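You operate a simulated robot arm through the tools that you are given. There is no shell and no other tool.

You run a simulated robot arm. Do the job below in one go: nothing can be reset, and whatever is moved stays where it is left.

## Task
Unclip the mended orange pot and stand it on the drying shelf.
Fine: both clips go back on the rail; fold the shelf flap down for the pot and up again. Where these are worked on the way, their far stop is far enough and under half their travel is too little: shelf flap.

The check looks at the end state, three seconds after you hand in, the way a careful person would. Anything else that was tipped, shoved, dropped, spilled or broken makes it a failure. Flat cloth is picked up by pressing the open fingertips on it (5 to 10 N) and closing them slowly along it; thin cloth reads only 2 to 8 mm in the jaws.

## Robot
A 7-joint arm with a four-finger gripper, fixed in place. Base frame: the origin is on the floor under the middle of its stand, x ahead of it, y to its left, z up; the work surface is at about z = 0.743. Lengths are in m, angles in degrees, forces in N, time in s.
It reaches about 1.223 m from its shoulder. Its first joint turns from -69.0 to 172.0 degrees. Payload 3.67 kg.
Tool frame: the origin (TCP) lies between the finger pads and is the grasp point; the fingertips stand 0.028 m ahead of it; z points along the fingers, y is the line along which they close. The gripper opens to 0.112 m; its body begins 0.073 m behind the TCP.
Orientation is that of the tool frame in the base frame, as a unit quaternion [x, y, z, w]. With the fingers straight down and closing along the base's y, the tool's x points along the base's -x, its y along +y and its z along -z.

## Interface
- The arm moves only by the tool jog_arm. Its argument "rows" is a list that holds one entry, the list of rows, each a list of 7 numbers: the shift along the tool's x, y, z in cm, then the turn, a rotation vector about the tool's x, y, z in rad, then the gripper command, from -1 (shut) to 1 (fully open), values between in proportion. In form: [[[tx, ty, tz, ax, ay, az, jaw], ...]]. A call has 1 to 20 rows; each row shifts and turns the commanded pose from where the row before left it, along the tool's axes as they then stand. Each row takes 0.2 s and may step no farther than 0.05 m and 8.6 degrees from the row before; otherwise, or with a gripper value out of range, the whole call is refused. Where a pose cannot be reached the arm comes as near as it can. A force on the tool above 50 N (or 10 N above the force at the start of the call, whichever is more), or a blocked arm, ends the call early, and 0.2 s more pass. The fingers move at their own pace (about 0.1025 m/s each) and stop on an object; they squeeze with about 37 N. The grip force told is the motor's: it shows also when the fingers shut on nothing. Time passes only in rows, and 0.2 s behind the last, so rows that do not move let the fingers close. The reply holds the time, the measured pose of the TCP, the force on the tool along the base axes, the opening and the grip force, in the units named above and with some noise, with the torque about the TCP (base axes, N m) and any sound that the robot's microphone picked up.
- Cameras (640 x 400 px; columns grow to the right, rows downward): "scene" is fixed at [0.221, -0.6497, 1.541]; the picture's right is [-0.43, -0.90, 0.00], its down [-0.83, 0.39, -0.40] and it looks along [0.36, -0.17, -0.92] (base axes); focal length 261 px, centre (320, 200). "wrist" rides on the gripper at [0.06, -0.018, -0.104] in the tool frame; the picture's right is [0.29, 0.96, 0.00], its down [-0.80, 0.24, -0.55] and it looks along [-0.53, 0.16, 0.83] (tool axes); focal length 234 px, centre (320, 200).
- grab_frame(camera): a new picture of that camera. The clock stands still meanwhile.
- move_column(by): slides the trunk up (or, below 0, down) by that many m; the arm rides with it, the base frame stays. It gives what a move gives, with no picture.
- pixel_to_xyz(camera, pixels): there is no depth. For up to 12 entries [column, row, z] of the newest picture of that camera ("zoom" is the newest enlarged one), the place [x, y] in the base frame at which the ray of that pixel passes the height z, good to about 0.002 m. The clock stands still meanwhile.
- zoom(camera, box): a new picture of the part [left, top, right, bottom] of that camera's present view, enlarged. The clock stands still meanwhile.
- sign_off(): hands the job in; it is judged then, once.

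Leave the gripper open and the arm clear of the work at the hand-in unless told otherwise.

The tools are called as name(argument=value, ...) on one line, values as JSON. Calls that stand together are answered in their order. jog_arm: Moves the arm, as the interface text tells. Its arguments: {"type":"object","properties":{"rows":{"type":"array","items":{"type":"array","items":{"type":"array","items":{"type":"number"}}}}},"required":["rows"]} The other tools are called the same way: move_column (by) moves the trunk up or down; grab_frame (camera) takes a picture; pixel_to_xyz (camera, pixels) gives the place at which the rays of pixels pass given heights; zoom (camera, box) takes an enlarged picture of a part of a camera's view; sign_off () hands the job in.

At the start:

```text
clock: 0.0
tcp_pos: [0.7523, -0.4584, 1.1113]
ee_rot: [0.001, 1.0, 0.0, 0.0]
ft_force: [0.5, 0.0, -0.6]
torque: [0.01, -0.02, -0.01]
width: 0.1121
grip_force: 0.1
trunk travel left (down, up): [-0.575, 0.265]
```

scene: 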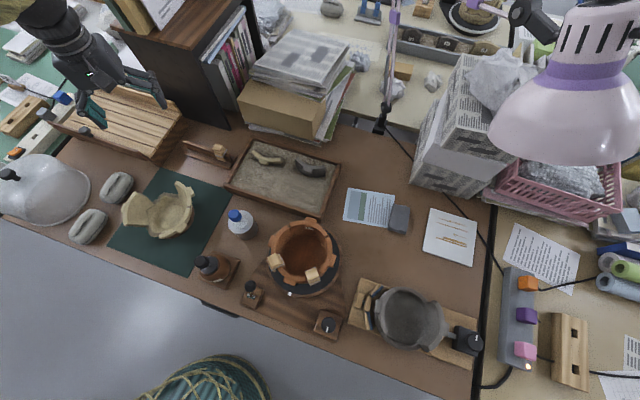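
wrist: 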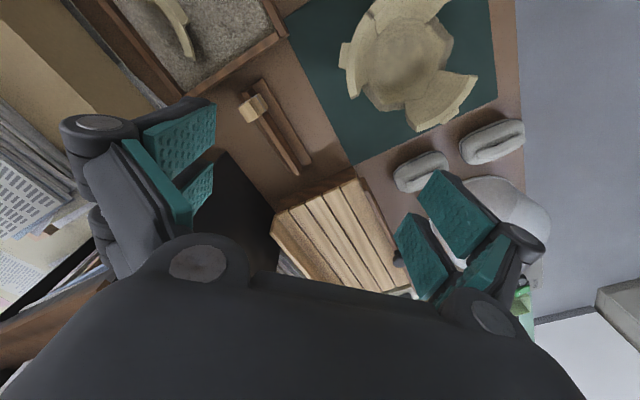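

I see a desk with an orange pot near pixel (303,255) with two clips, a slatted shelf near (125,125), and a possible rail near (210,153). I'll zoom in on these before moving anything.

zoom(camera="scene", box=[230, 190, 390, 350])

zoom(camera="scene", box=[40, 70, 260, 210])

zoom(camera="wrist", box=[200, 60, 460, 310])

```text
2.50 times, centred on (310, 270) of scene
```

zoom: 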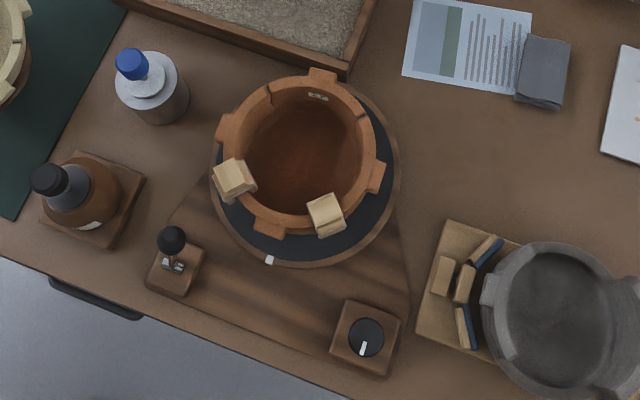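

```text
2.86 times, centred on (150, 140) of scene
```

zoom: 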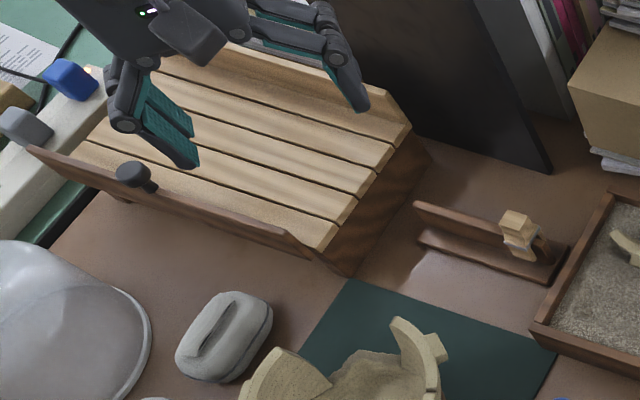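

```text
1.60 times, centred on (330, 185) of wrist
```

zoom: 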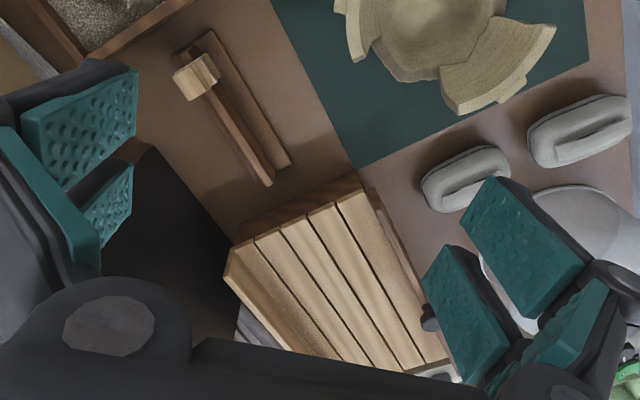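

The pot sits on a dark turntable with two wooden clips on its rim; the rail already has one clip on it, and the shelf has a flap with a black knob. I'll get base-frame places for these at estimated heights.

grab_frame(camera="scene")

pixel_to_xyz(camera="scene", pixels=[[303, 250, 0.743], [303, 250, 0.85], [288, 262, 0.85], [313, 275, 0.85], [250, 290, 0.743], [329, 322, 0.743], [195, 150, 0.743], [220, 155, 0.79], [85, 130, 0.85], [158, 155, 0.743], [182, 125, 0.743], [60, 122, 0.743]])

zoom(camera="scene", box=[255, 205, 355, 305])

zoom(camera="scene", box=[170, 125, 250, 175])

zoom(camera="scene", box=[40, 80, 200, 180])

```text
taken
```

scene: 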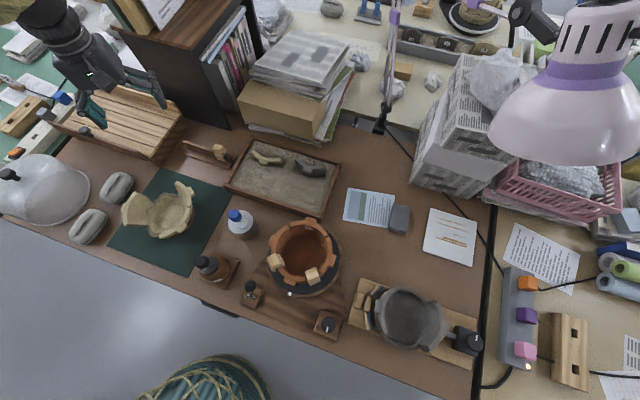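

```text
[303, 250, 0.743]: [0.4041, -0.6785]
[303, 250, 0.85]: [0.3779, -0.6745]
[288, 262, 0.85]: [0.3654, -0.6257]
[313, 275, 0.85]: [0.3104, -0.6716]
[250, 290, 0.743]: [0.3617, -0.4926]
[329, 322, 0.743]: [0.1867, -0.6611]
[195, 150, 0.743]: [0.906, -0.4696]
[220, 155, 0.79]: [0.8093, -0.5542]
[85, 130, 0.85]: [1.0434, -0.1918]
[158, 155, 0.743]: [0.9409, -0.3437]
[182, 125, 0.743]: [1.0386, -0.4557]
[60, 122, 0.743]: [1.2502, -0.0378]
```

```text
4.00 times, centred on (305, 255) of scene
```

zoom: 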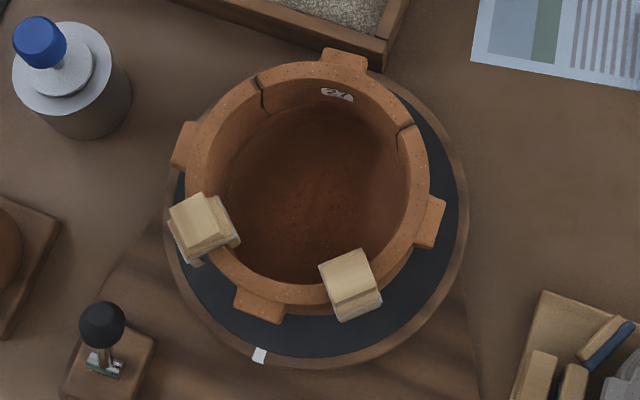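

```text
8.00 times, centred on (210, 150) of scene
```

zoom: 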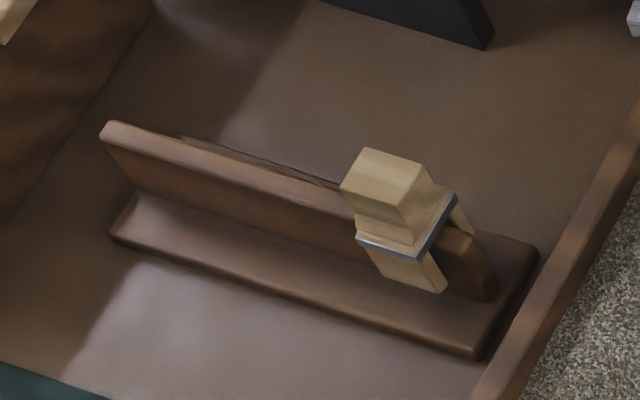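

```text
4.00 times, centred on (120, 130) of scene
```

zoom: 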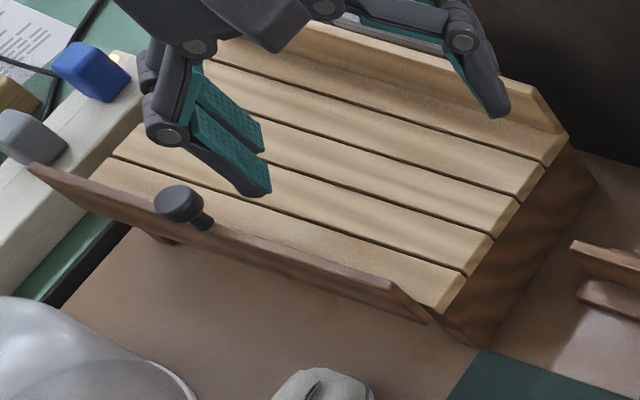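

Next I want heights. The wrist camera also sees the rail and shelf, so I'll zoom on them there and compare the rays with the scene camera.

zoom(camera="wrist", box=[220, 60, 340, 200])

zoom(camera="wrist", box=[260, 160, 440, 310])

```text
2.86 times, centred on (280, 130) of wrist
```

zoom: 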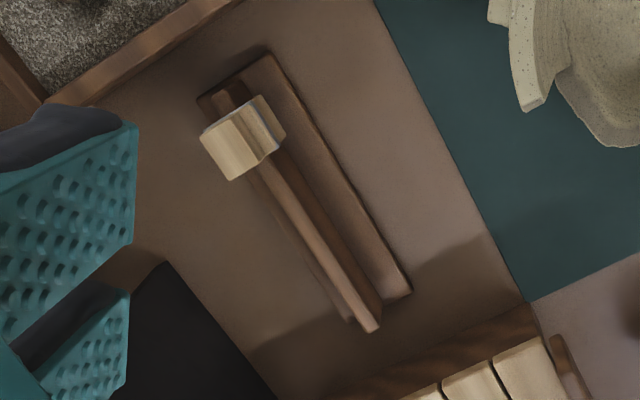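

```text
2.67 times, centred on (350, 235) of wrist
```

zoom: 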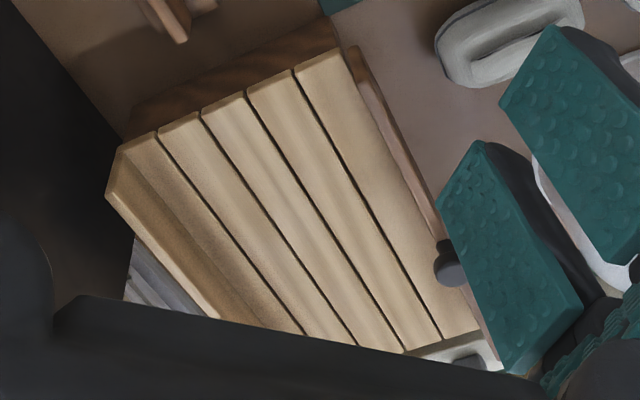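

I'll query matching points in both cameras at two heights to triangulate the rail end, deck corners and knob.

pixel_to_xyz(camera="wrist", pixels=[[298.2, 175.5, 0.743], [298.2, 175.5, 0.85], [356.4, 178, 0.743], [356.4, 178, 0.85], [398.75, 260.5, 0.743], [398.75, 260.5, 0.95], [264.5, 110.5, 0.743], [264.5, 110.5, 0.85], [372, 230, 0.743], [372, 230, 0.85]])

pixel_to_xyz(camera="scene", pixels=[[182.9, 140.6, 0.743], [182.9, 140.6, 0.85], [149.25, 158.25, 0.743], [149.25, 158.25, 0.85], [84, 130.5, 0.743], [84, 130.5, 0.95], [160, 166.5, 0.743], [189, 126, 0.743], [183.75, 155, 0.743], [229.4, 170, 0.743], [237.5, 156, 0.743]])

```text
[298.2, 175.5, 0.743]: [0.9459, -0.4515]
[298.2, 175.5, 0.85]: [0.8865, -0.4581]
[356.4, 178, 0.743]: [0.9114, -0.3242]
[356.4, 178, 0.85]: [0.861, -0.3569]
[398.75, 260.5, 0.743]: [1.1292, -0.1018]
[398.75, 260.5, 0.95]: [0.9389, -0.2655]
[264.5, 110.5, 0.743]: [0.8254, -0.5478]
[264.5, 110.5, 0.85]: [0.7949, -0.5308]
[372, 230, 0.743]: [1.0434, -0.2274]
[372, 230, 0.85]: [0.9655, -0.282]
```

```text
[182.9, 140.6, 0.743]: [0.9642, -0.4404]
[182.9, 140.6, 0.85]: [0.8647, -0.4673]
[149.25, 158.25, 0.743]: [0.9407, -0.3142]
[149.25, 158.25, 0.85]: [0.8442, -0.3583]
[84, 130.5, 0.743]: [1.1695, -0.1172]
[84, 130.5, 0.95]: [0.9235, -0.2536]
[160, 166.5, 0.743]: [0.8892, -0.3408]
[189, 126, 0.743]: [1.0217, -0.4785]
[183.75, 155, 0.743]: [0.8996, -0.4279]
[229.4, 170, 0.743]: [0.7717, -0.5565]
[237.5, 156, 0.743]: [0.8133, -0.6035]
```

The rail plate top is about z≈0.797 near (0.917,-0.455). The shelf is turned about 45°, with its front-right table corner at about (0.89,-0.34) and the knob near (1.00,-0.205,0.876). Now I'll move over the pot at safe height for a close look.

jog_arm(rows=[[[4.1, -1.8, 0.2, 0, 0, 0, 1], [4.1, -1.8, 0.2, 0, 0, 0, 1], [4.1, -1.8, 0.2, 0, 0, 0, 1], [4.1, -1.8, 0.2, 0, 0, 0, 1], [4.1, -1.8, 0.2, 0, 0, 0, 1], [4.1, -1.8, 0.2, 0, 0, 0, 1], [4.1, -1.8, 0.2, 0, 0, 0, 1], [4.1, -1.8, 0.2, 0, 0, 0, 1], [4.1, -1.8, 0.2, 0, 0, 0, 1], [4.1, -1.8, 0.2, 0, 0, 0, 1], [4.1, -1.8, 0.2, 0, 0, 0, 1]]])

grab_frame(camera="wrist")

grab_frame(camera="scene")

```text
clock: 2.4
tcp_pos: [0.3001, -0.658, 1.0888]
ee_rot: [-0.001, 1.0, 0.0, 0.0]
ft_force: [-0.3, -0.3, -1.2]
torque: [0.01, -0.04, 0.0]
width: 0.1121
grip_force: 0.1
trunk travel left (down, up): [-0.575, 0.265]
```

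```text
taken
```

wrist: 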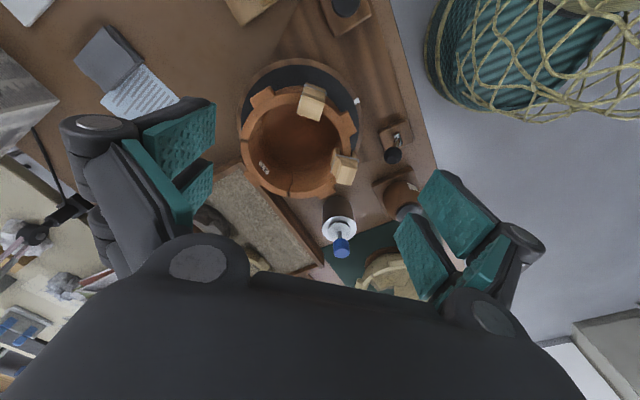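

```text
taken
```

scene: 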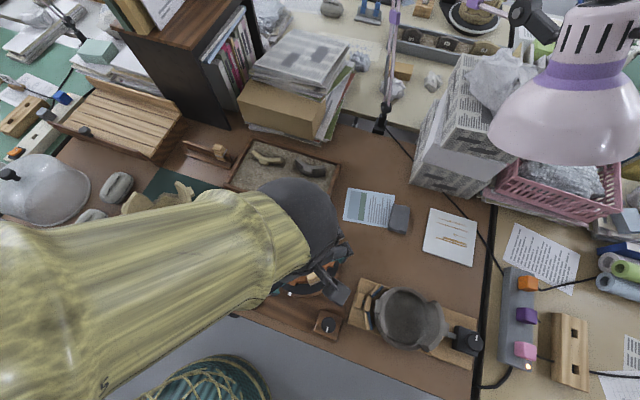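

I reached the spot over the pot. In the wrist view the pot is at about (300,140) with its clips at (312,100) and (345,168). I'll zoom in on it, and also take the now-clear view of the shelf in the scene camera.

zoom(camera="wrist", box=[225, 50, 385, 210])

zoom(camera="wrist", box=[280, 70, 380, 200])

zoom(camera="scene", box=[30, 60, 200, 190])

```text
2.50 times, centred on (305, 130) of wrist
```

zoom: 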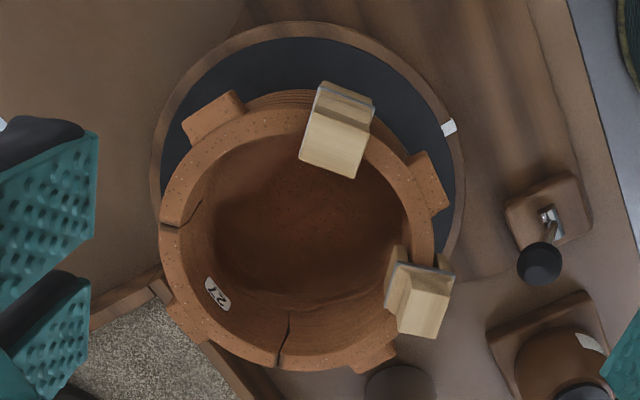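

```text
3.08 times, centred on (330, 135) of wrist
```

zoom: 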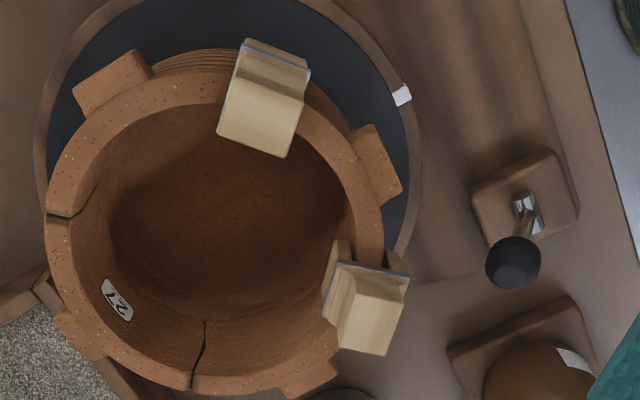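

```text
3.08 times, centred on (115, 125) of scene
```

zoom: 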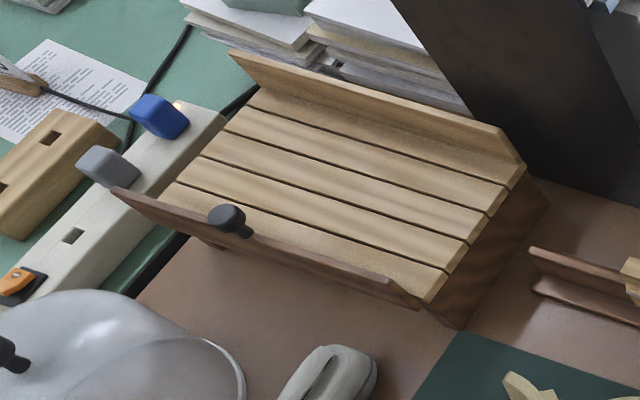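

Pot lugs and the two cracks are visible in the zoom. I'll take much closer zooms of each clip to understand its shape.

zoom(camera="wrist", box=[295, 78, 335, 122])

zoom(camera="wrist", box=[322, 142, 372, 192])

pixel_to_xyz(camera="scene", pixels=[[231, 129.5, 0.743], [312.25, 273.75, 0.85], [312.25, 273.75, 0.95], [275, 258.75, 0.85], [275, 258.75, 0.95], [326.25, 237.5, 0.8], [326.25, 237.5, 0.9], [290, 294, 0.743], [290, 294, 0.8]])

```text
9.09 times, centred on (315, 100) of wrist
```

zoom: 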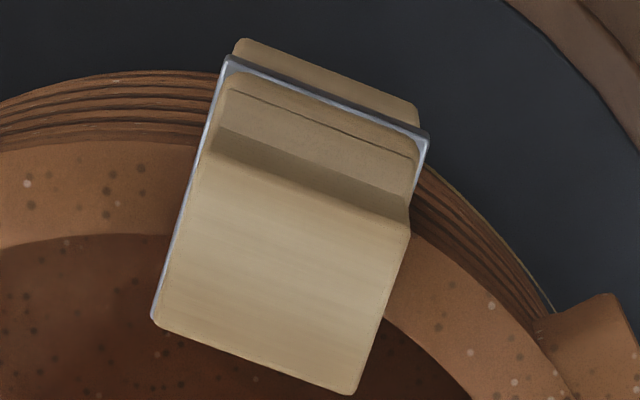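

```text
8.00 times, centred on (347, 167) of wrist
```

zoom: 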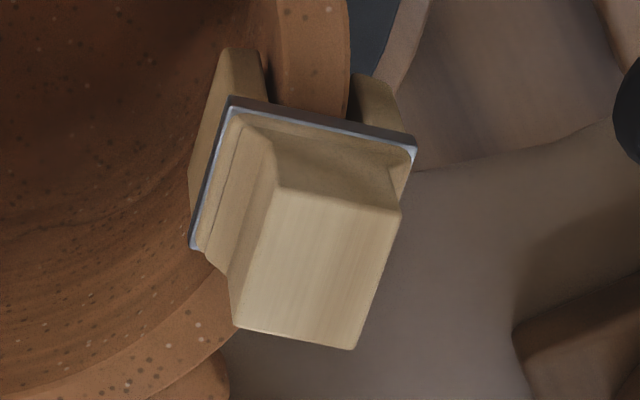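

```text
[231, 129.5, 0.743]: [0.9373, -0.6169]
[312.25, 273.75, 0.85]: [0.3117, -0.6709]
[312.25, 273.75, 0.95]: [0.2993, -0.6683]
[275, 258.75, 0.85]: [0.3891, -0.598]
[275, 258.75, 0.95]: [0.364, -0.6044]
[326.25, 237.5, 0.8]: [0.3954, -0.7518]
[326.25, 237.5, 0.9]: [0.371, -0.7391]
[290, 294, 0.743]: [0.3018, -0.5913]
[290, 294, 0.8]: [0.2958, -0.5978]
```

The clips have a narrow wooden head above a metal band, with two jaws straddling the pot wall. I'll check the finger layout with zooms on the fingers.

zoom(camera="wrist", box=[50, 80, 240, 260])

zoom(camera="wrist", box=[380, 150, 570, 350])

zoom(camera="scene", box=[270, 210, 400, 320])

```text
2.22 times, centred on (145, 170) of wrist
```

zoom: 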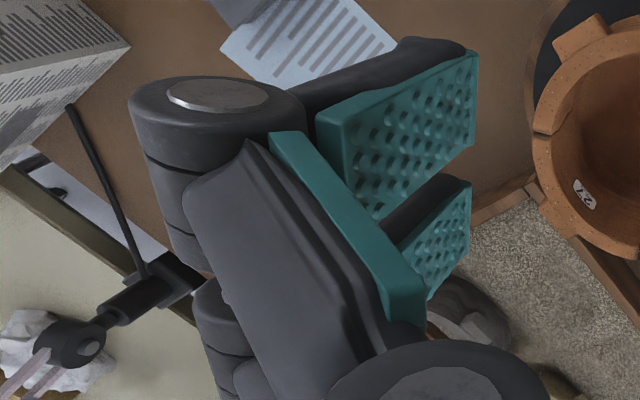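

```text
2.00 times, centred on (475, 250) of wrist
```

zoom: 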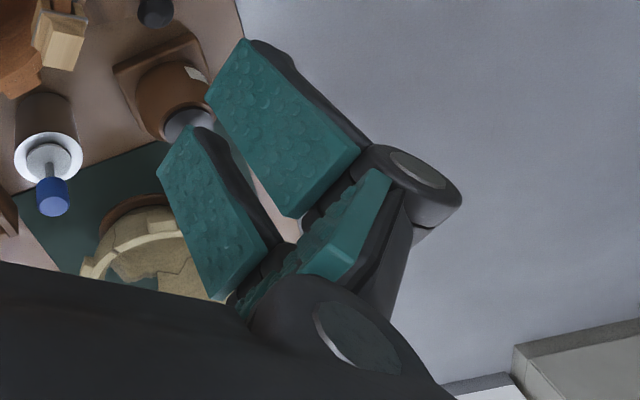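

```text
3.64 times, centred on (335, 265) of scene
```

zoom: 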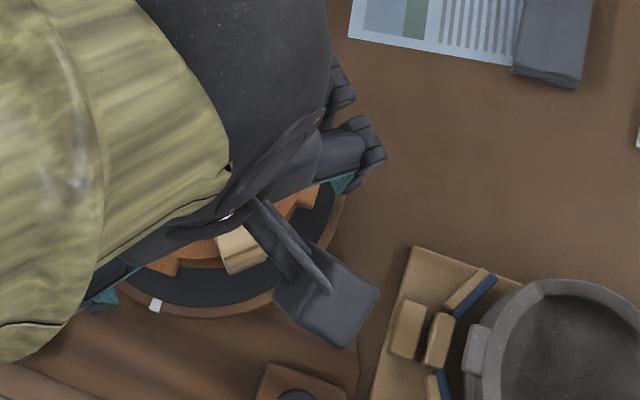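

Each side has two pads with a small gap between. Now I'll triangulate the clip tops, crack point and label using the wrist picture.

grab_frame(camera="wrist")

pixel_to_xyz(camera="wrist", pixels=[[310.9, 108.25, 0.85], [310.9, 108.25, 0.95], [346.6, 175.5, 0.85], [346.6, 175.5, 0.95], [243, 140, 0.8], [243, 140, 0.9], [290.2, 186.8, 0.8], [290.2, 186.8, 0.9], [357, 101, 0.743], [357, 101, 0.8]])

pixel_to_xyz(camera="scene", pixels=[[274.25, 260, 0.85], [274.25, 260, 0.95], [329, 235.5, 0.8], [329, 235.5, 0.9], [290.5, 228.5, 0.8], [290.5, 228.5, 0.9]])

```text
taken
```

wrist: 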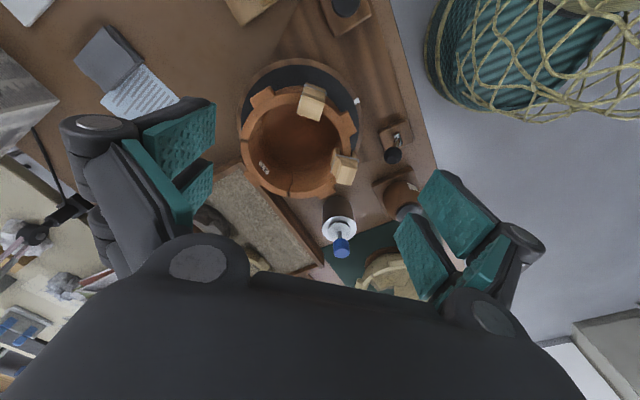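

```text
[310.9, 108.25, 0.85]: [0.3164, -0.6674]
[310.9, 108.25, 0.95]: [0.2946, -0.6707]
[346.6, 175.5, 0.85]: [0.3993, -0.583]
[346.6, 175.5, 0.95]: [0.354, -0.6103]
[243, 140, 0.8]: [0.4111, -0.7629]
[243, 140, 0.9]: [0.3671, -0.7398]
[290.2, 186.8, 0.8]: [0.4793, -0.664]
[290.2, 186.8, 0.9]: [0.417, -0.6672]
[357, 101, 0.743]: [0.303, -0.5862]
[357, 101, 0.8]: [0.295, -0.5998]
```

```text
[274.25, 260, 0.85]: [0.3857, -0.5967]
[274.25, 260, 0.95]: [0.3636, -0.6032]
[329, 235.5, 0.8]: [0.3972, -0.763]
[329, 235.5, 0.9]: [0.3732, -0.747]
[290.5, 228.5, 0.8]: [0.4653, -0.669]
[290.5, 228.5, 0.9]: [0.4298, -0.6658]
```

Triangulation gives clip A's top at about (0.372,-0.600,0.91), clip B's at about (0.305,-0.669,0.907), the pot centre near (0.376,-0.673) and the rim at z≈0.86. Before descending I'll check how tall the nearby bottles and the lever are.

pixel_to_xyz(camera="wrist", pixels=[[341, 254, 0.8], [341, 254, 0.9], [392, 156, 0.78], [392, 156, 0.88], [404, 213, 0.8], [404, 213, 0.9]])

pixel_to_xyz(camera="scene", pixels=[[234, 214, 0.8], [234, 214, 0.9], [250.5, 286, 0.78], [250.5, 286, 0.88], [202, 261, 0.8], [202, 261, 0.9]])

```text
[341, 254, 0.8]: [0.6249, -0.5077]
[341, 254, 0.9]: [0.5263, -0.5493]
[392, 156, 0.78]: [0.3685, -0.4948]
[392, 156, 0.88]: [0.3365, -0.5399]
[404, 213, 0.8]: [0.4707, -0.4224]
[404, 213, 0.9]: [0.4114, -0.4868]
```

```text
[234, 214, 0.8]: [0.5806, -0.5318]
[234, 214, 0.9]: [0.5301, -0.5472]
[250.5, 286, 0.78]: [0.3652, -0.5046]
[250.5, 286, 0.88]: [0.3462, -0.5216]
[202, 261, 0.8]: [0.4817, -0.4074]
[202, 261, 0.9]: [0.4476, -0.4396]
```

The blue-capped bottle tops out at z≈0.895 near (0.53,-0.55), and the lever knob is at z≈0.81. Both are clear of the approach. I'll go above clip A, to z≈0.99.

jog_arm(rows=[[[-1.8, 1.45, 2.0, 0, 0, 0, 1], [-1.8, 1.45, 2.0, 0, 0, 0, 1], [-1.8, 1.45, 2.0, 0, 0, 0, 1], [-1.8, 1.45, 2.0, 0, 0, 0, 1], [0, 0, 2.0, 0, 0, 0, 1]]])

grab_frame(camera="wrist")

grab_frame(camera="scene")

```text
clock: 3.6
tcp_pos: [0.3736, -0.6005, 0.9884]
ee_rot: [0.0, 1.0, 0.0, 0.0]
ft_force: [0.7, -0.2, -0.2]
torque: [0.04, 0.01, -0.02]
width: 0.1119
grip_force: 0.1
trunk travel left (down, up): [-0.575, 0.265]
```

```text
taken
```

wrist: 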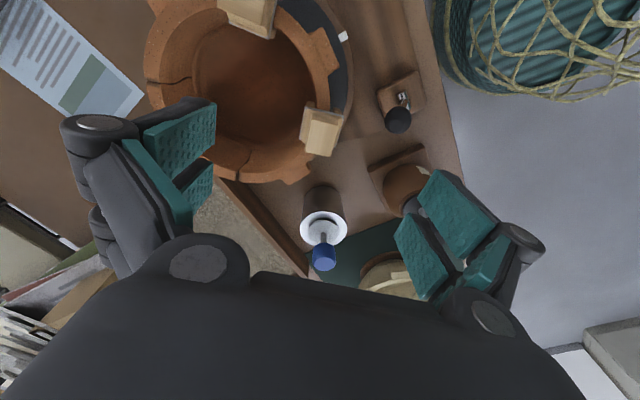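

```text
taken
```

scene: 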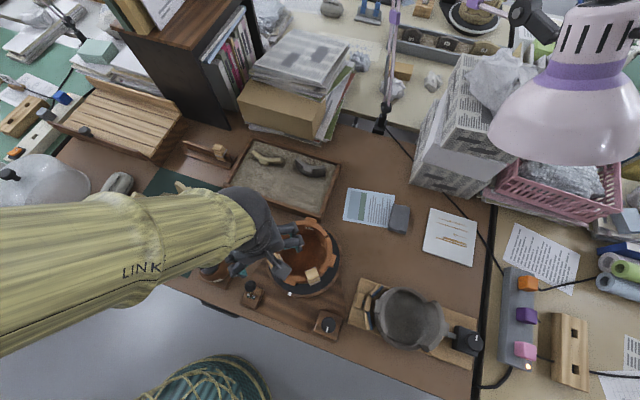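

Clip A is now at wrist (321,130). I'll zoom in and measure its head corners and band at several heights.

zoom(camera="wrist", box=[285, 90, 355, 165])

```text
5.33 times, centred on (320, 128) of wrist
```

zoom: 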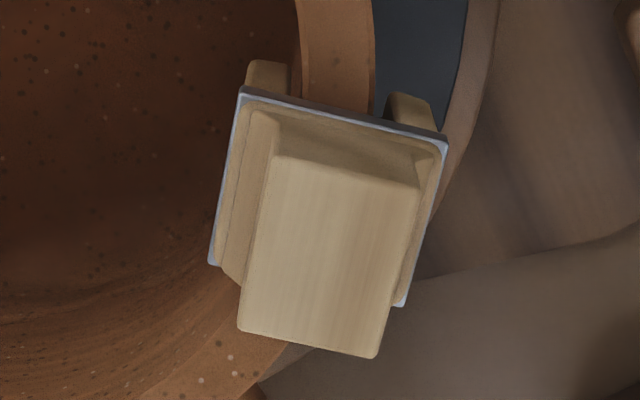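

pixel_to_xyz(camera="zoom", pixels=[[278, 155, 0.91], [420, 188, 0.91], [378, 357, 0.91], [238, 330, 0.91], [242, 88, 0.875], [446, 140, 0.875], [402, 305, 0.875], [210, 263, 0.875], [300, 50, 0.86], [375, 60, 0.86], [328, 257, 0.91], [328, 257, 0.9]])

zoom(camera="scene", box=[260, 235, 320, 295])

```text
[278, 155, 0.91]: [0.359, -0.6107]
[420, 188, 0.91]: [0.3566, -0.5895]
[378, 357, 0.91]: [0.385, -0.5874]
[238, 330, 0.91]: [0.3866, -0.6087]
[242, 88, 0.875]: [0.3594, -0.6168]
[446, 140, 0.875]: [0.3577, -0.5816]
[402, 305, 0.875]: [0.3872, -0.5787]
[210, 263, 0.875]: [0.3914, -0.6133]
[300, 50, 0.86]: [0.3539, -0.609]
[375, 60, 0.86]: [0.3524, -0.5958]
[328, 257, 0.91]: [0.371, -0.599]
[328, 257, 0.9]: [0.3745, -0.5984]
```

```text
6.67 times, centred on (290, 265) of scene
```

zoom: 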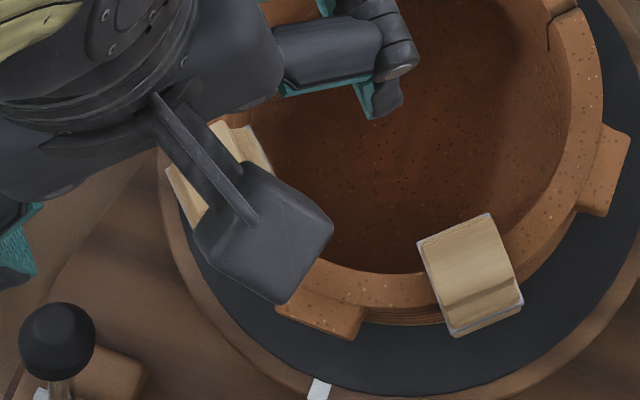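

Clip A's head is about 0.021 (radial) by 0.028 m, centred at (0.371,-0.599) and turned about 5°. To learn where the pads meet relative to the TCP, I'll shut the fingers here in free air and look.

jog_arm(rows=[[[0, 0, 0, 0, 0, -0.09, -1], [0, 0, 0, 0, 0, 0, -1], [0, 0, 0, 0, 0, 0, -1], [0, 0, 0, 0, 0, 0, -1]]])

zoom(camera="wrist", box=[200, 100, 440, 280])

zoom(camera="scene", box=[220, 190, 340, 290])

```text
clock: 4.6
tcp_pos: [0.3716, -0.5997, 0.9899]
ee_rot: [-0.045, 0.999, 0.0, 0.0]
ft_force: [-0.2, 0.5, 0.2]
torque: [0.01, 0.01, 0.02]
width: 0.0001
grip_force: 35.7
trunk travel left (down, up): [-0.575, 0.265]
```

```text
2.22 times, centred on (320, 190) of wrist
```

zoom: 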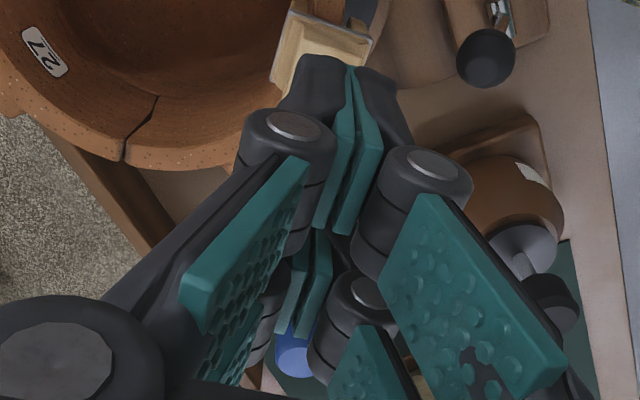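

```text
4.00 times, centred on (280, 240) of scene
```

zoom: 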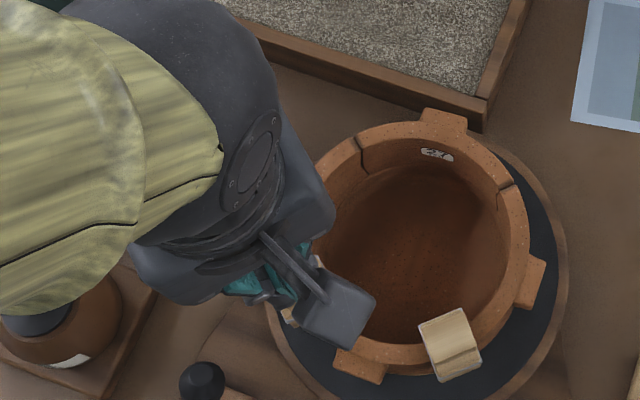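

The two finger pairs sit roughly symmetric about the TCP, near x≈±0.015. I'll reopen, descend over clip A to z≈0.906, and close along the head's narrow side.

jog_arm(rows=[[[0, 0, 0, 0, 0, 0, 1], [0, 0, 0, 0, 0, 0, 1], [0, 0, 0, 0, 0, 0, 1], [0, 0, 0, 0, 0, 0, 1], [0, 0, 2.1, 0, 0, 0, 1], [0, 0, 2.1, 0, 0, 0, 1], [0, 0, 2.1, 0, 0, 0, 1], [0, 0, 2.1, 0, 0, 0, 1], [0, 0, 0, 0, 0, 0, 1]]])

zoom(camera="wrist", box=[200, 100, 440, 280])

grab_frame(camera="wrist")

```text
clock: 6.6
tcp_pos: [0.3729, -0.5985, 0.9049]
ee_rot: [-0.045, 0.999, 0.0, -0.001]
ft_force: [-0.8, 0.2, 0.4]
torque: [-0.03, 0.02, 0.02]
width: 0.112
grip_force: 0.1
trunk travel left (down, up): [-0.575, 0.265]
```

```text
2.22 times, centred on (320, 190) of wrist
```

zoom: 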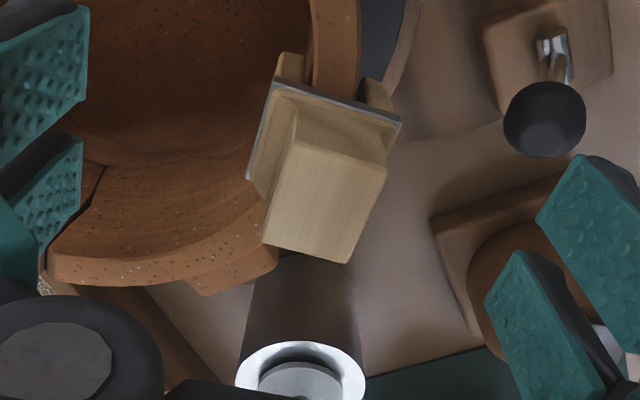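

```text
taken
```

wrist: 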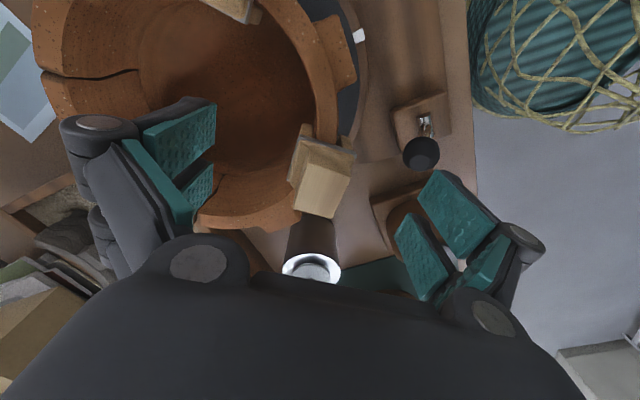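

The clip head is centred between the open fingers at about (321,192), so I'll close on it.

jog_arm(rows=[[[0, 0, 0, 0, 0, 0, 0.2], [0, 0, 0, 0, 0, 0, -0.3], [0, 0, 0, 0, 0, 0, -0.6], [0, 0, 0, 0, 0, 0, -1], [0, 0, 0, 0, 0, 0, -1]]])

zoom(camera="wrist", box=[200, 60, 440, 260])

```text
clock: 7.8
tcp_pos: [0.3726, -0.5987, 0.9057]
ee_rot: [-0.045, 0.999, 0.0, 0.0]
ft_force: [0.9, -0.6, -1.0]
torque: [0.01, 0.01, -0.04]
width: 0.0332
grip_force: 36.8
trunk travel left (down, up): [-0.575, 0.265]
```

```text
2.00 times, centred on (320, 160) of wrist
```

zoom: 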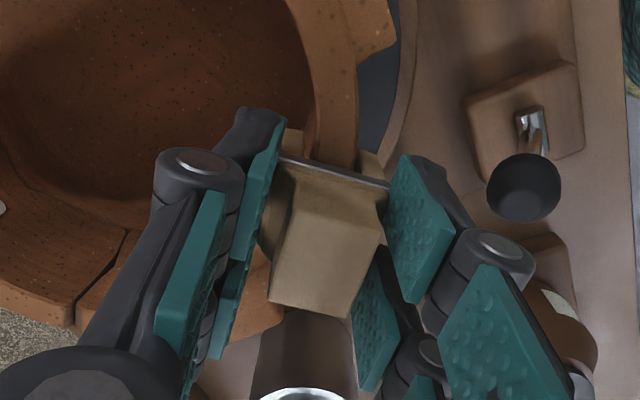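

The width of 0.033 m shows the fingertips landed on the wider metal band. I'll open partly, rise 0.9 cm and close again on the head itself.

jog_arm(rows=[[[0, 0, 0, 0, 0, 0, 0.0], [0, 0, 0, 0, 0, 0, 0.0], [0, 0, -0.9, 0, 0, 0, 0.0], [0, 0, 0, 0, 0, 0, -0.3], [0, 0, 0, 0, 0, 0, -0.7], [0, 0, 0, 0, 0, 0, -1], [0, 0, 0, 0, 0, 0, -1]]])

zoom(camera="wrist", box=[200, 60, 440, 260])

```text
clock: 9.4
tcp_pos: [0.373, -0.5997, 0.915]
ee_rot: [-0.045, 0.999, 0.0, 0.0]
ft_force: [-0.1, -1.2, 2.9]
torque: [-0.11, 0.01, 0.03]
width: 0.0209
grip_force: 37.1
trunk travel left (down, up): [-0.575, 0.265]
```

```text
2.00 times, centred on (320, 160) of wrist
```

zoom: 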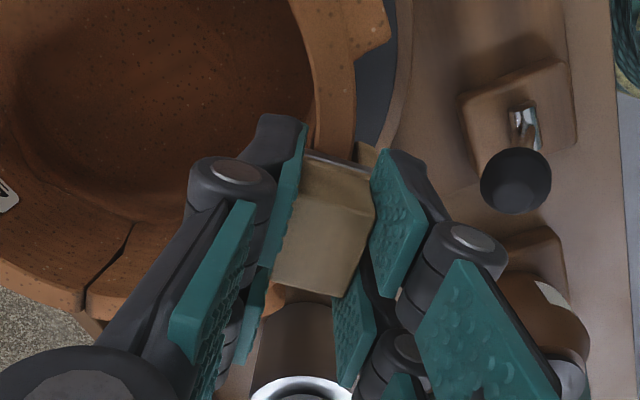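

Width is now 0.0209 m, which matches the head. I'll pull up gently in small steps and watch the force.

jog_arm(rows=[[[0, 0, -0.2, 0, 0, 0, -1], [0, 0, -0.2, 0, 0, 0, -1], [0, 0, -0.2, 0, 0, 0, -1]]])

zoom(camera="wrist", box=[200, 60, 440, 260])

zoom(camera="scene", box=[240, 200, 360, 310])

```text
clock: 10.2
tcp_pos: [0.3726, -0.5995, 0.9205]
ee_rot: [-0.046, 0.999, -0.001, 0.001]
ft_force: [0.3, -0.7, -0.5]
torque: [-0.12, 0.02, -0.01]
width: 0.0211
grip_force: 37.1
trunk travel left (down, up): [-0.575, 0.265]
```

```text
2.00 times, centred on (320, 160) of wrist
```

zoom: 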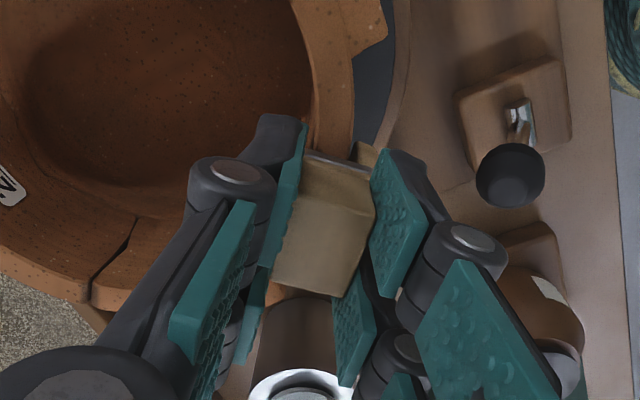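

```text
3.64 times, centred on (300, 255) of scene
```

zoom: 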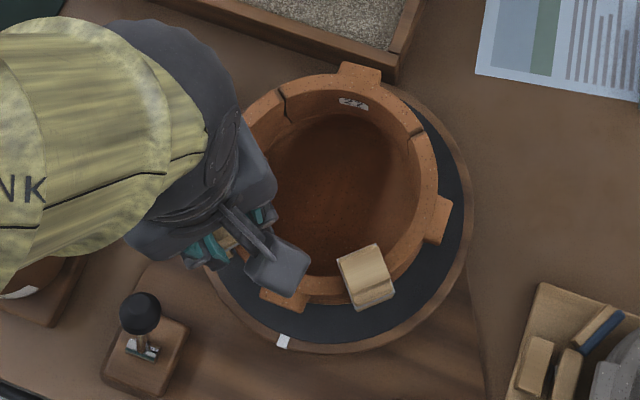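

The force is tiny and the clip is moving freely. I'll keep lifting slowly, then check that the pot stays put.

jog_arm(rows=[[[0, 0, -0.4, 0, 0, 0, -1], [0, 0, -0.4, 0, 0, 0, -1], [0, 0, -0.5, 0, 0, 0, -1], [0, 0, -0.5, 0, 0, 0, -1]]])

grab_frame(camera="wrist")

zoom(camera="scene", box=[240, 200, 360, 310])

```text
clock: 11.2
tcp_pos: [0.3722, -0.5997, 0.9379]
ee_rot: [-0.046, 0.999, 0.001, 0.0]
ft_force: [-0.2, -1.4, 0.6]
torque: [-0.07, 0.0, -0.01]
width: 0.0209
grip_force: 37.1
trunk travel left (down, up): [-0.575, 0.265]
```

```text
taken
```

wrist: 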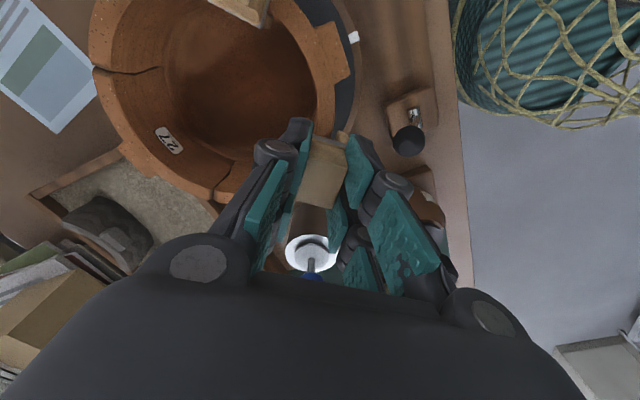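

```text
3.64 times, centred on (300, 255) of scene
```

zoom: 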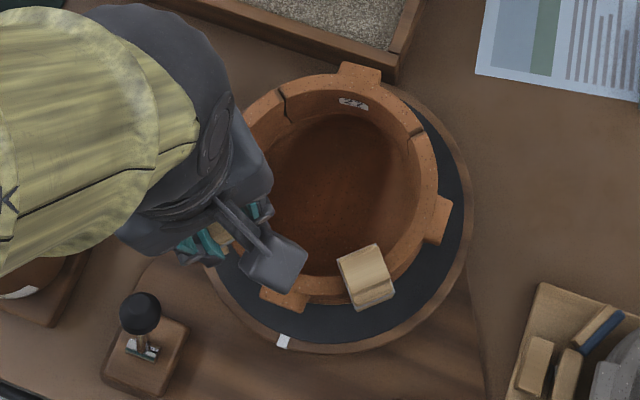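

The pot stays put and the clip is free. I'll rise to about z=1.05 and look at the clip in the grip.

jog_arm(rows=[[[0, 0, -1.0, 0, 0, 0, -1], [0, 0, -2.0, 0, 0, 0, -1], [0, 0, -3.0, 0, 0, 0, -1], [0, 0, -3.0, 0, 0, 0, -1], [0, 0, -3.0, 0, 0, 0, -1], [0, 0, 0, 0, 0, 0, -1]]])

zoom(camera="wrist", box=[200, 60, 440, 260])

zoom(camera="scene", box=[220, 170, 360, 310])

```text
clock: 12.6
tcp_pos: [0.3715, -0.5999, 1.0576]
ee_rot: [-0.045, 0.999, 0.001, 0.001]
ft_force: [-0.4, -0.3, -0.3]
torque: [0.06, -0.01, 0.01]
width: 0.021
grip_force: 36.5
trunk travel left (down, up): [-0.575, 0.265]
```

```text
2.00 times, centred on (320, 160) of wrist
```

zoom: 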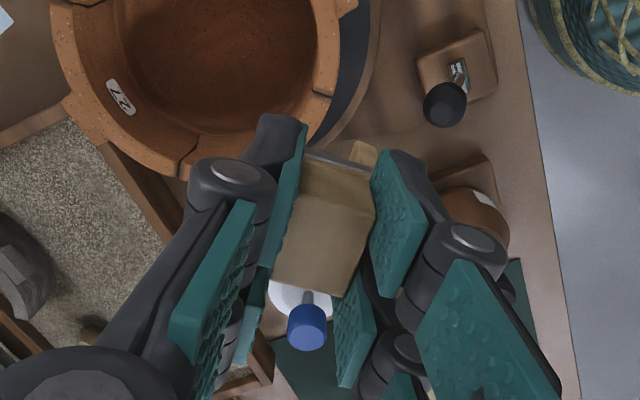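

```text
2.86 times, centred on (290, 240) of scene
```

zoom: 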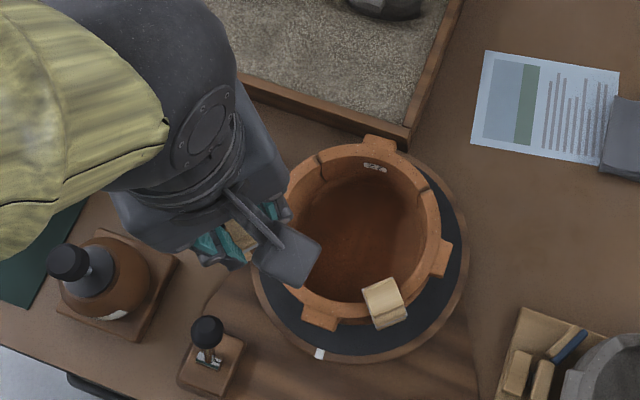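

Clip A is held securely and a crack shows where it sat. Next I'll carry it towards the rail at z≈1.06, above everything in between, then turn so the clip's straddle direction matches the rail (about 135°).

jog_arm(rows=[[[-4.4, 0.51, 0, 0, 0, 0, -1], [-4.4, 0.51, 0, 0, 0, 0, -1], [-4.4, 0.51, 0, 0, 0, 0, -1], [-4.4, 0.51, 0, 0, 0, 0, -1], [-4.4, 0.51, 0, 0, 0, 0, -1], [-4.4, 0.51, 0, 0, 0, 0, -1], [-4.4, 0.51, 0, 0, 0, 0, -1], [-4.4, 0.51, 0, 0, 0, 0, -1], [-4.4, 0.51, 0, 0, 0, 0, -1], [-4.4, 0.51, 0, 0, 0, 0, -1], [-4.4, 0.51, 0, 0, 0, 0, -1], [0, 0, 0, 0, 0, -0.14, -1], [0, 0, 0, 0, 0, -0.14, -1], [0, 0, 0, 0, 0, -0.14, -1], [0, 0, 0, 0, 0, -0.14, -1], [0, 0, 0, 0, 0, -0.14, -1]]])

grab_frame(camera="wrist")

grab_frame(camera="scene")

```text
clock: 16.0
tcp_pos: [0.8495, -0.4998, 1.0585]
ee_rot: [-0.386, 0.922, 0.002, 0.0]
ft_force: [-0.3, -0.2, -0.3]
torque: [0.03, -0.01, 0.04]
width: 0.021
grip_force: 37.3
trunk travel left (down, up): [-0.575, 0.265]
```

```text
taken
```

wrist: 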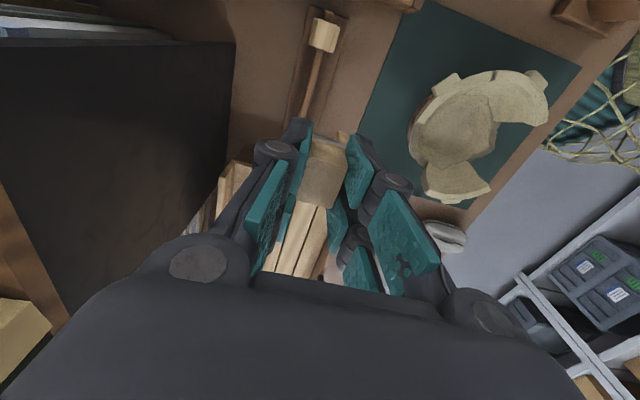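

```text
taken
```

scene: 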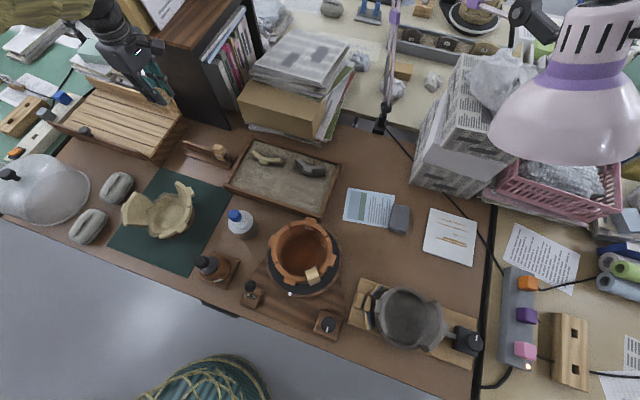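

I'm above the rail end. The dark bookcase panel is at the left in the wrist view, so I'll zoom in on both cameras to measure the rail line and the panel clearance.

zoom(camera="wrist", box=[240, 0, 400, 140])

zoom(camera="scene", box=[90, 0, 260, 170])

zoom(camera="scene", box=[170, 125, 250, 175])

```text
2.86 times, centred on (320, 70) of wrist
```

zoom: 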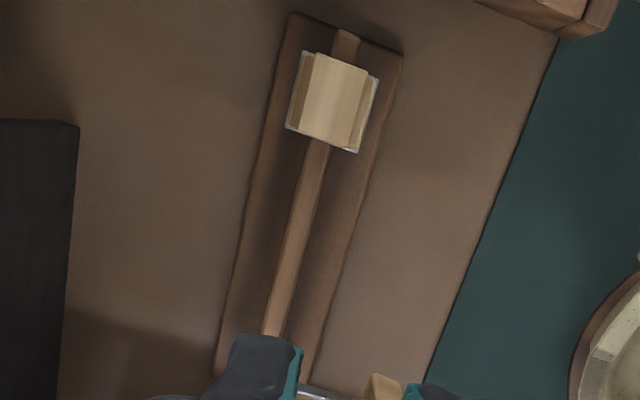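

```text
2.35 times, centred on (175, 85) of scene
```

zoom: 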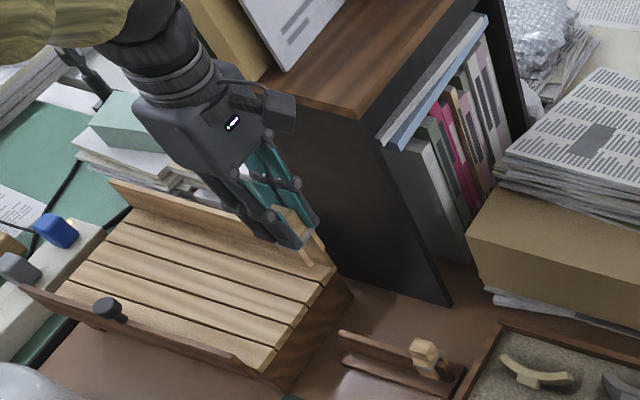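

```text
8.00 times, centred on (210, 150) of scene
```

zoom: 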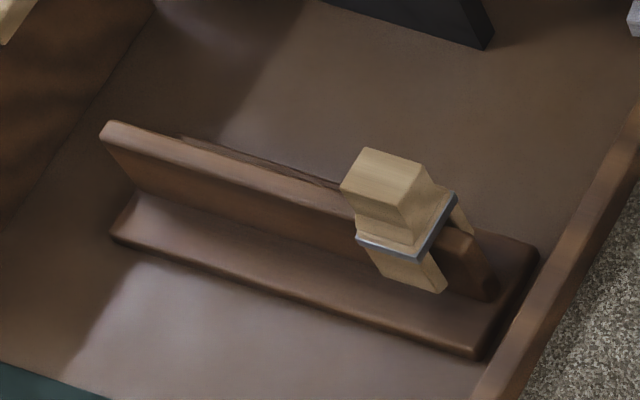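

pixel_to_xyz(camera="scene", pixels=[[192, 49.7, 1.05], [192, 49.7, 1.15], [192, 49.7, 1.25], [182.9, 140.6, 0.797], [228.75, 155, 0.797], [213.5, 144.5, 0.83], [231, 129.5, 0.743]])

pixel_to_xyz(camera="wrist", pixels=[[236, 43.75, 0.743], [324, 21.5, 0.8], [324, 21.5, 0.84], [325.5, 35, 0.84], [302.2, 116.5, 0.797], [307.5, 116.5, 0.797], [327, 11, 0.797], [232, 150, 0.743], [320.4, 75, 0.797], [315, 75, 0.797]])

```text
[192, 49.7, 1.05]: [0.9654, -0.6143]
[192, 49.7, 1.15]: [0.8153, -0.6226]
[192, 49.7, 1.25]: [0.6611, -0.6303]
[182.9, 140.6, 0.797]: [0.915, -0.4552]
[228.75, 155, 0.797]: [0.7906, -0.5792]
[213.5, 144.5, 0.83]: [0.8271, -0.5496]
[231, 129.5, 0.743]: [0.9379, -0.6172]
```

```text
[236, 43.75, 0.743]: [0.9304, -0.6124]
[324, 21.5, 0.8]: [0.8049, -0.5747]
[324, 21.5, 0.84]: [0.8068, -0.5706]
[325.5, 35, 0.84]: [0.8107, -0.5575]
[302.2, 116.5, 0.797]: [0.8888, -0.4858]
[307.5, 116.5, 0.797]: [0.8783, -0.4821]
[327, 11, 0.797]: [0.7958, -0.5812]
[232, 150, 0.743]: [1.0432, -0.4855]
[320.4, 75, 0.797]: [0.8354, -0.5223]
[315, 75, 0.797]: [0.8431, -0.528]
```

The bookcase panel is about 0.115 m from the rail line, with its top at z≈1.07, which is enough room for partly opened fingers. The existing rail clip's top is at z≈0.85. I'll set clip A near the free (shelf-side) end at about (0.893,-0.473): lateral move first, then down to z≈0.94 to check alignment.

jog_arm(rows=[[[-2.48, -0.62, 0, 0, 0, 0, -1], [-2.48, -0.62, 0, 0, 0, 0, -1], [0, 0, 3.0, 0, 0, 0, -1], [0, 0, 3.0, 0, 0, 0, -1], [0, 0, 3.0, 0, 0, 0, -1], [0, 0, 2.0, 0, 0, 0, -1], [0, 0, 0, 0, 0, 0, -1]]])

grab_frame(camera="wrist")

zoom(camera="wrist", box=[240, 60, 400, 220])

zoom(camera="scene", box=[130, 80, 250, 180])

```text
clock: 17.6
tcp_pos: [0.8924, -0.472, 0.9482]
ee_rot: [-0.385, 0.923, 0.0, 0.0]
ft_force: [-0.4, -0.7, 0.1]
torque: [0.01, 0.03, 0.0]
width: 0.0212
grip_force: 37.0
trunk travel left (down, up): [-0.575, 0.265]
```

```text
taken
```

wrist: 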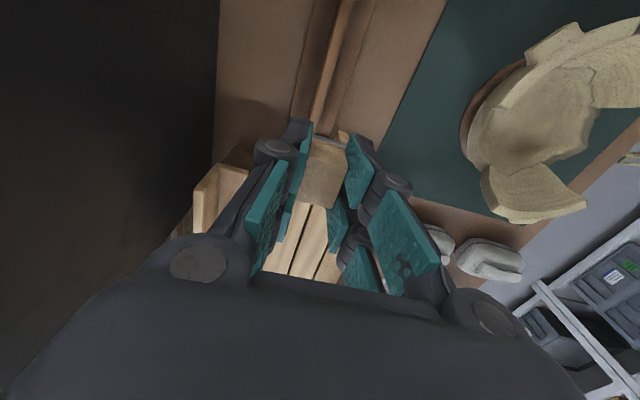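

```text
2.50 times, centred on (320, 140) of wrist
```

zoom: 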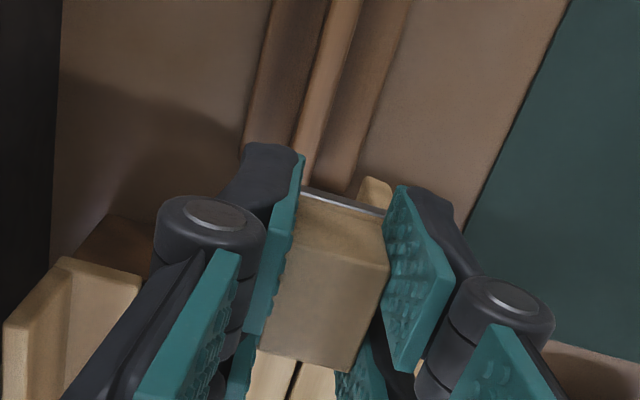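

```text
4.00 times, centred on (190, 130) of scene
```

zoom: 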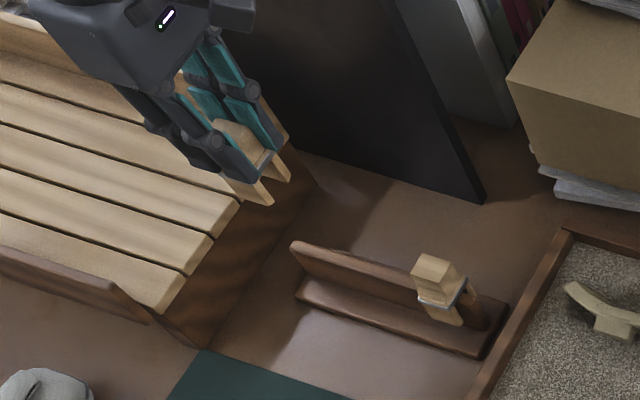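

The clip legs hang clear above the rail. I'll zoom closer on the rail plate in the wrist view to refine its centre line.

zoom(camera="wrist", box=[280, 0, 370, 140])

```text
2.86 times, centred on (325, 70) of wrist
```

zoom: 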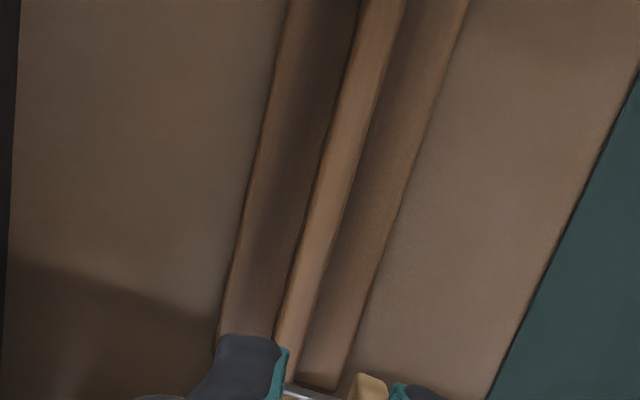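

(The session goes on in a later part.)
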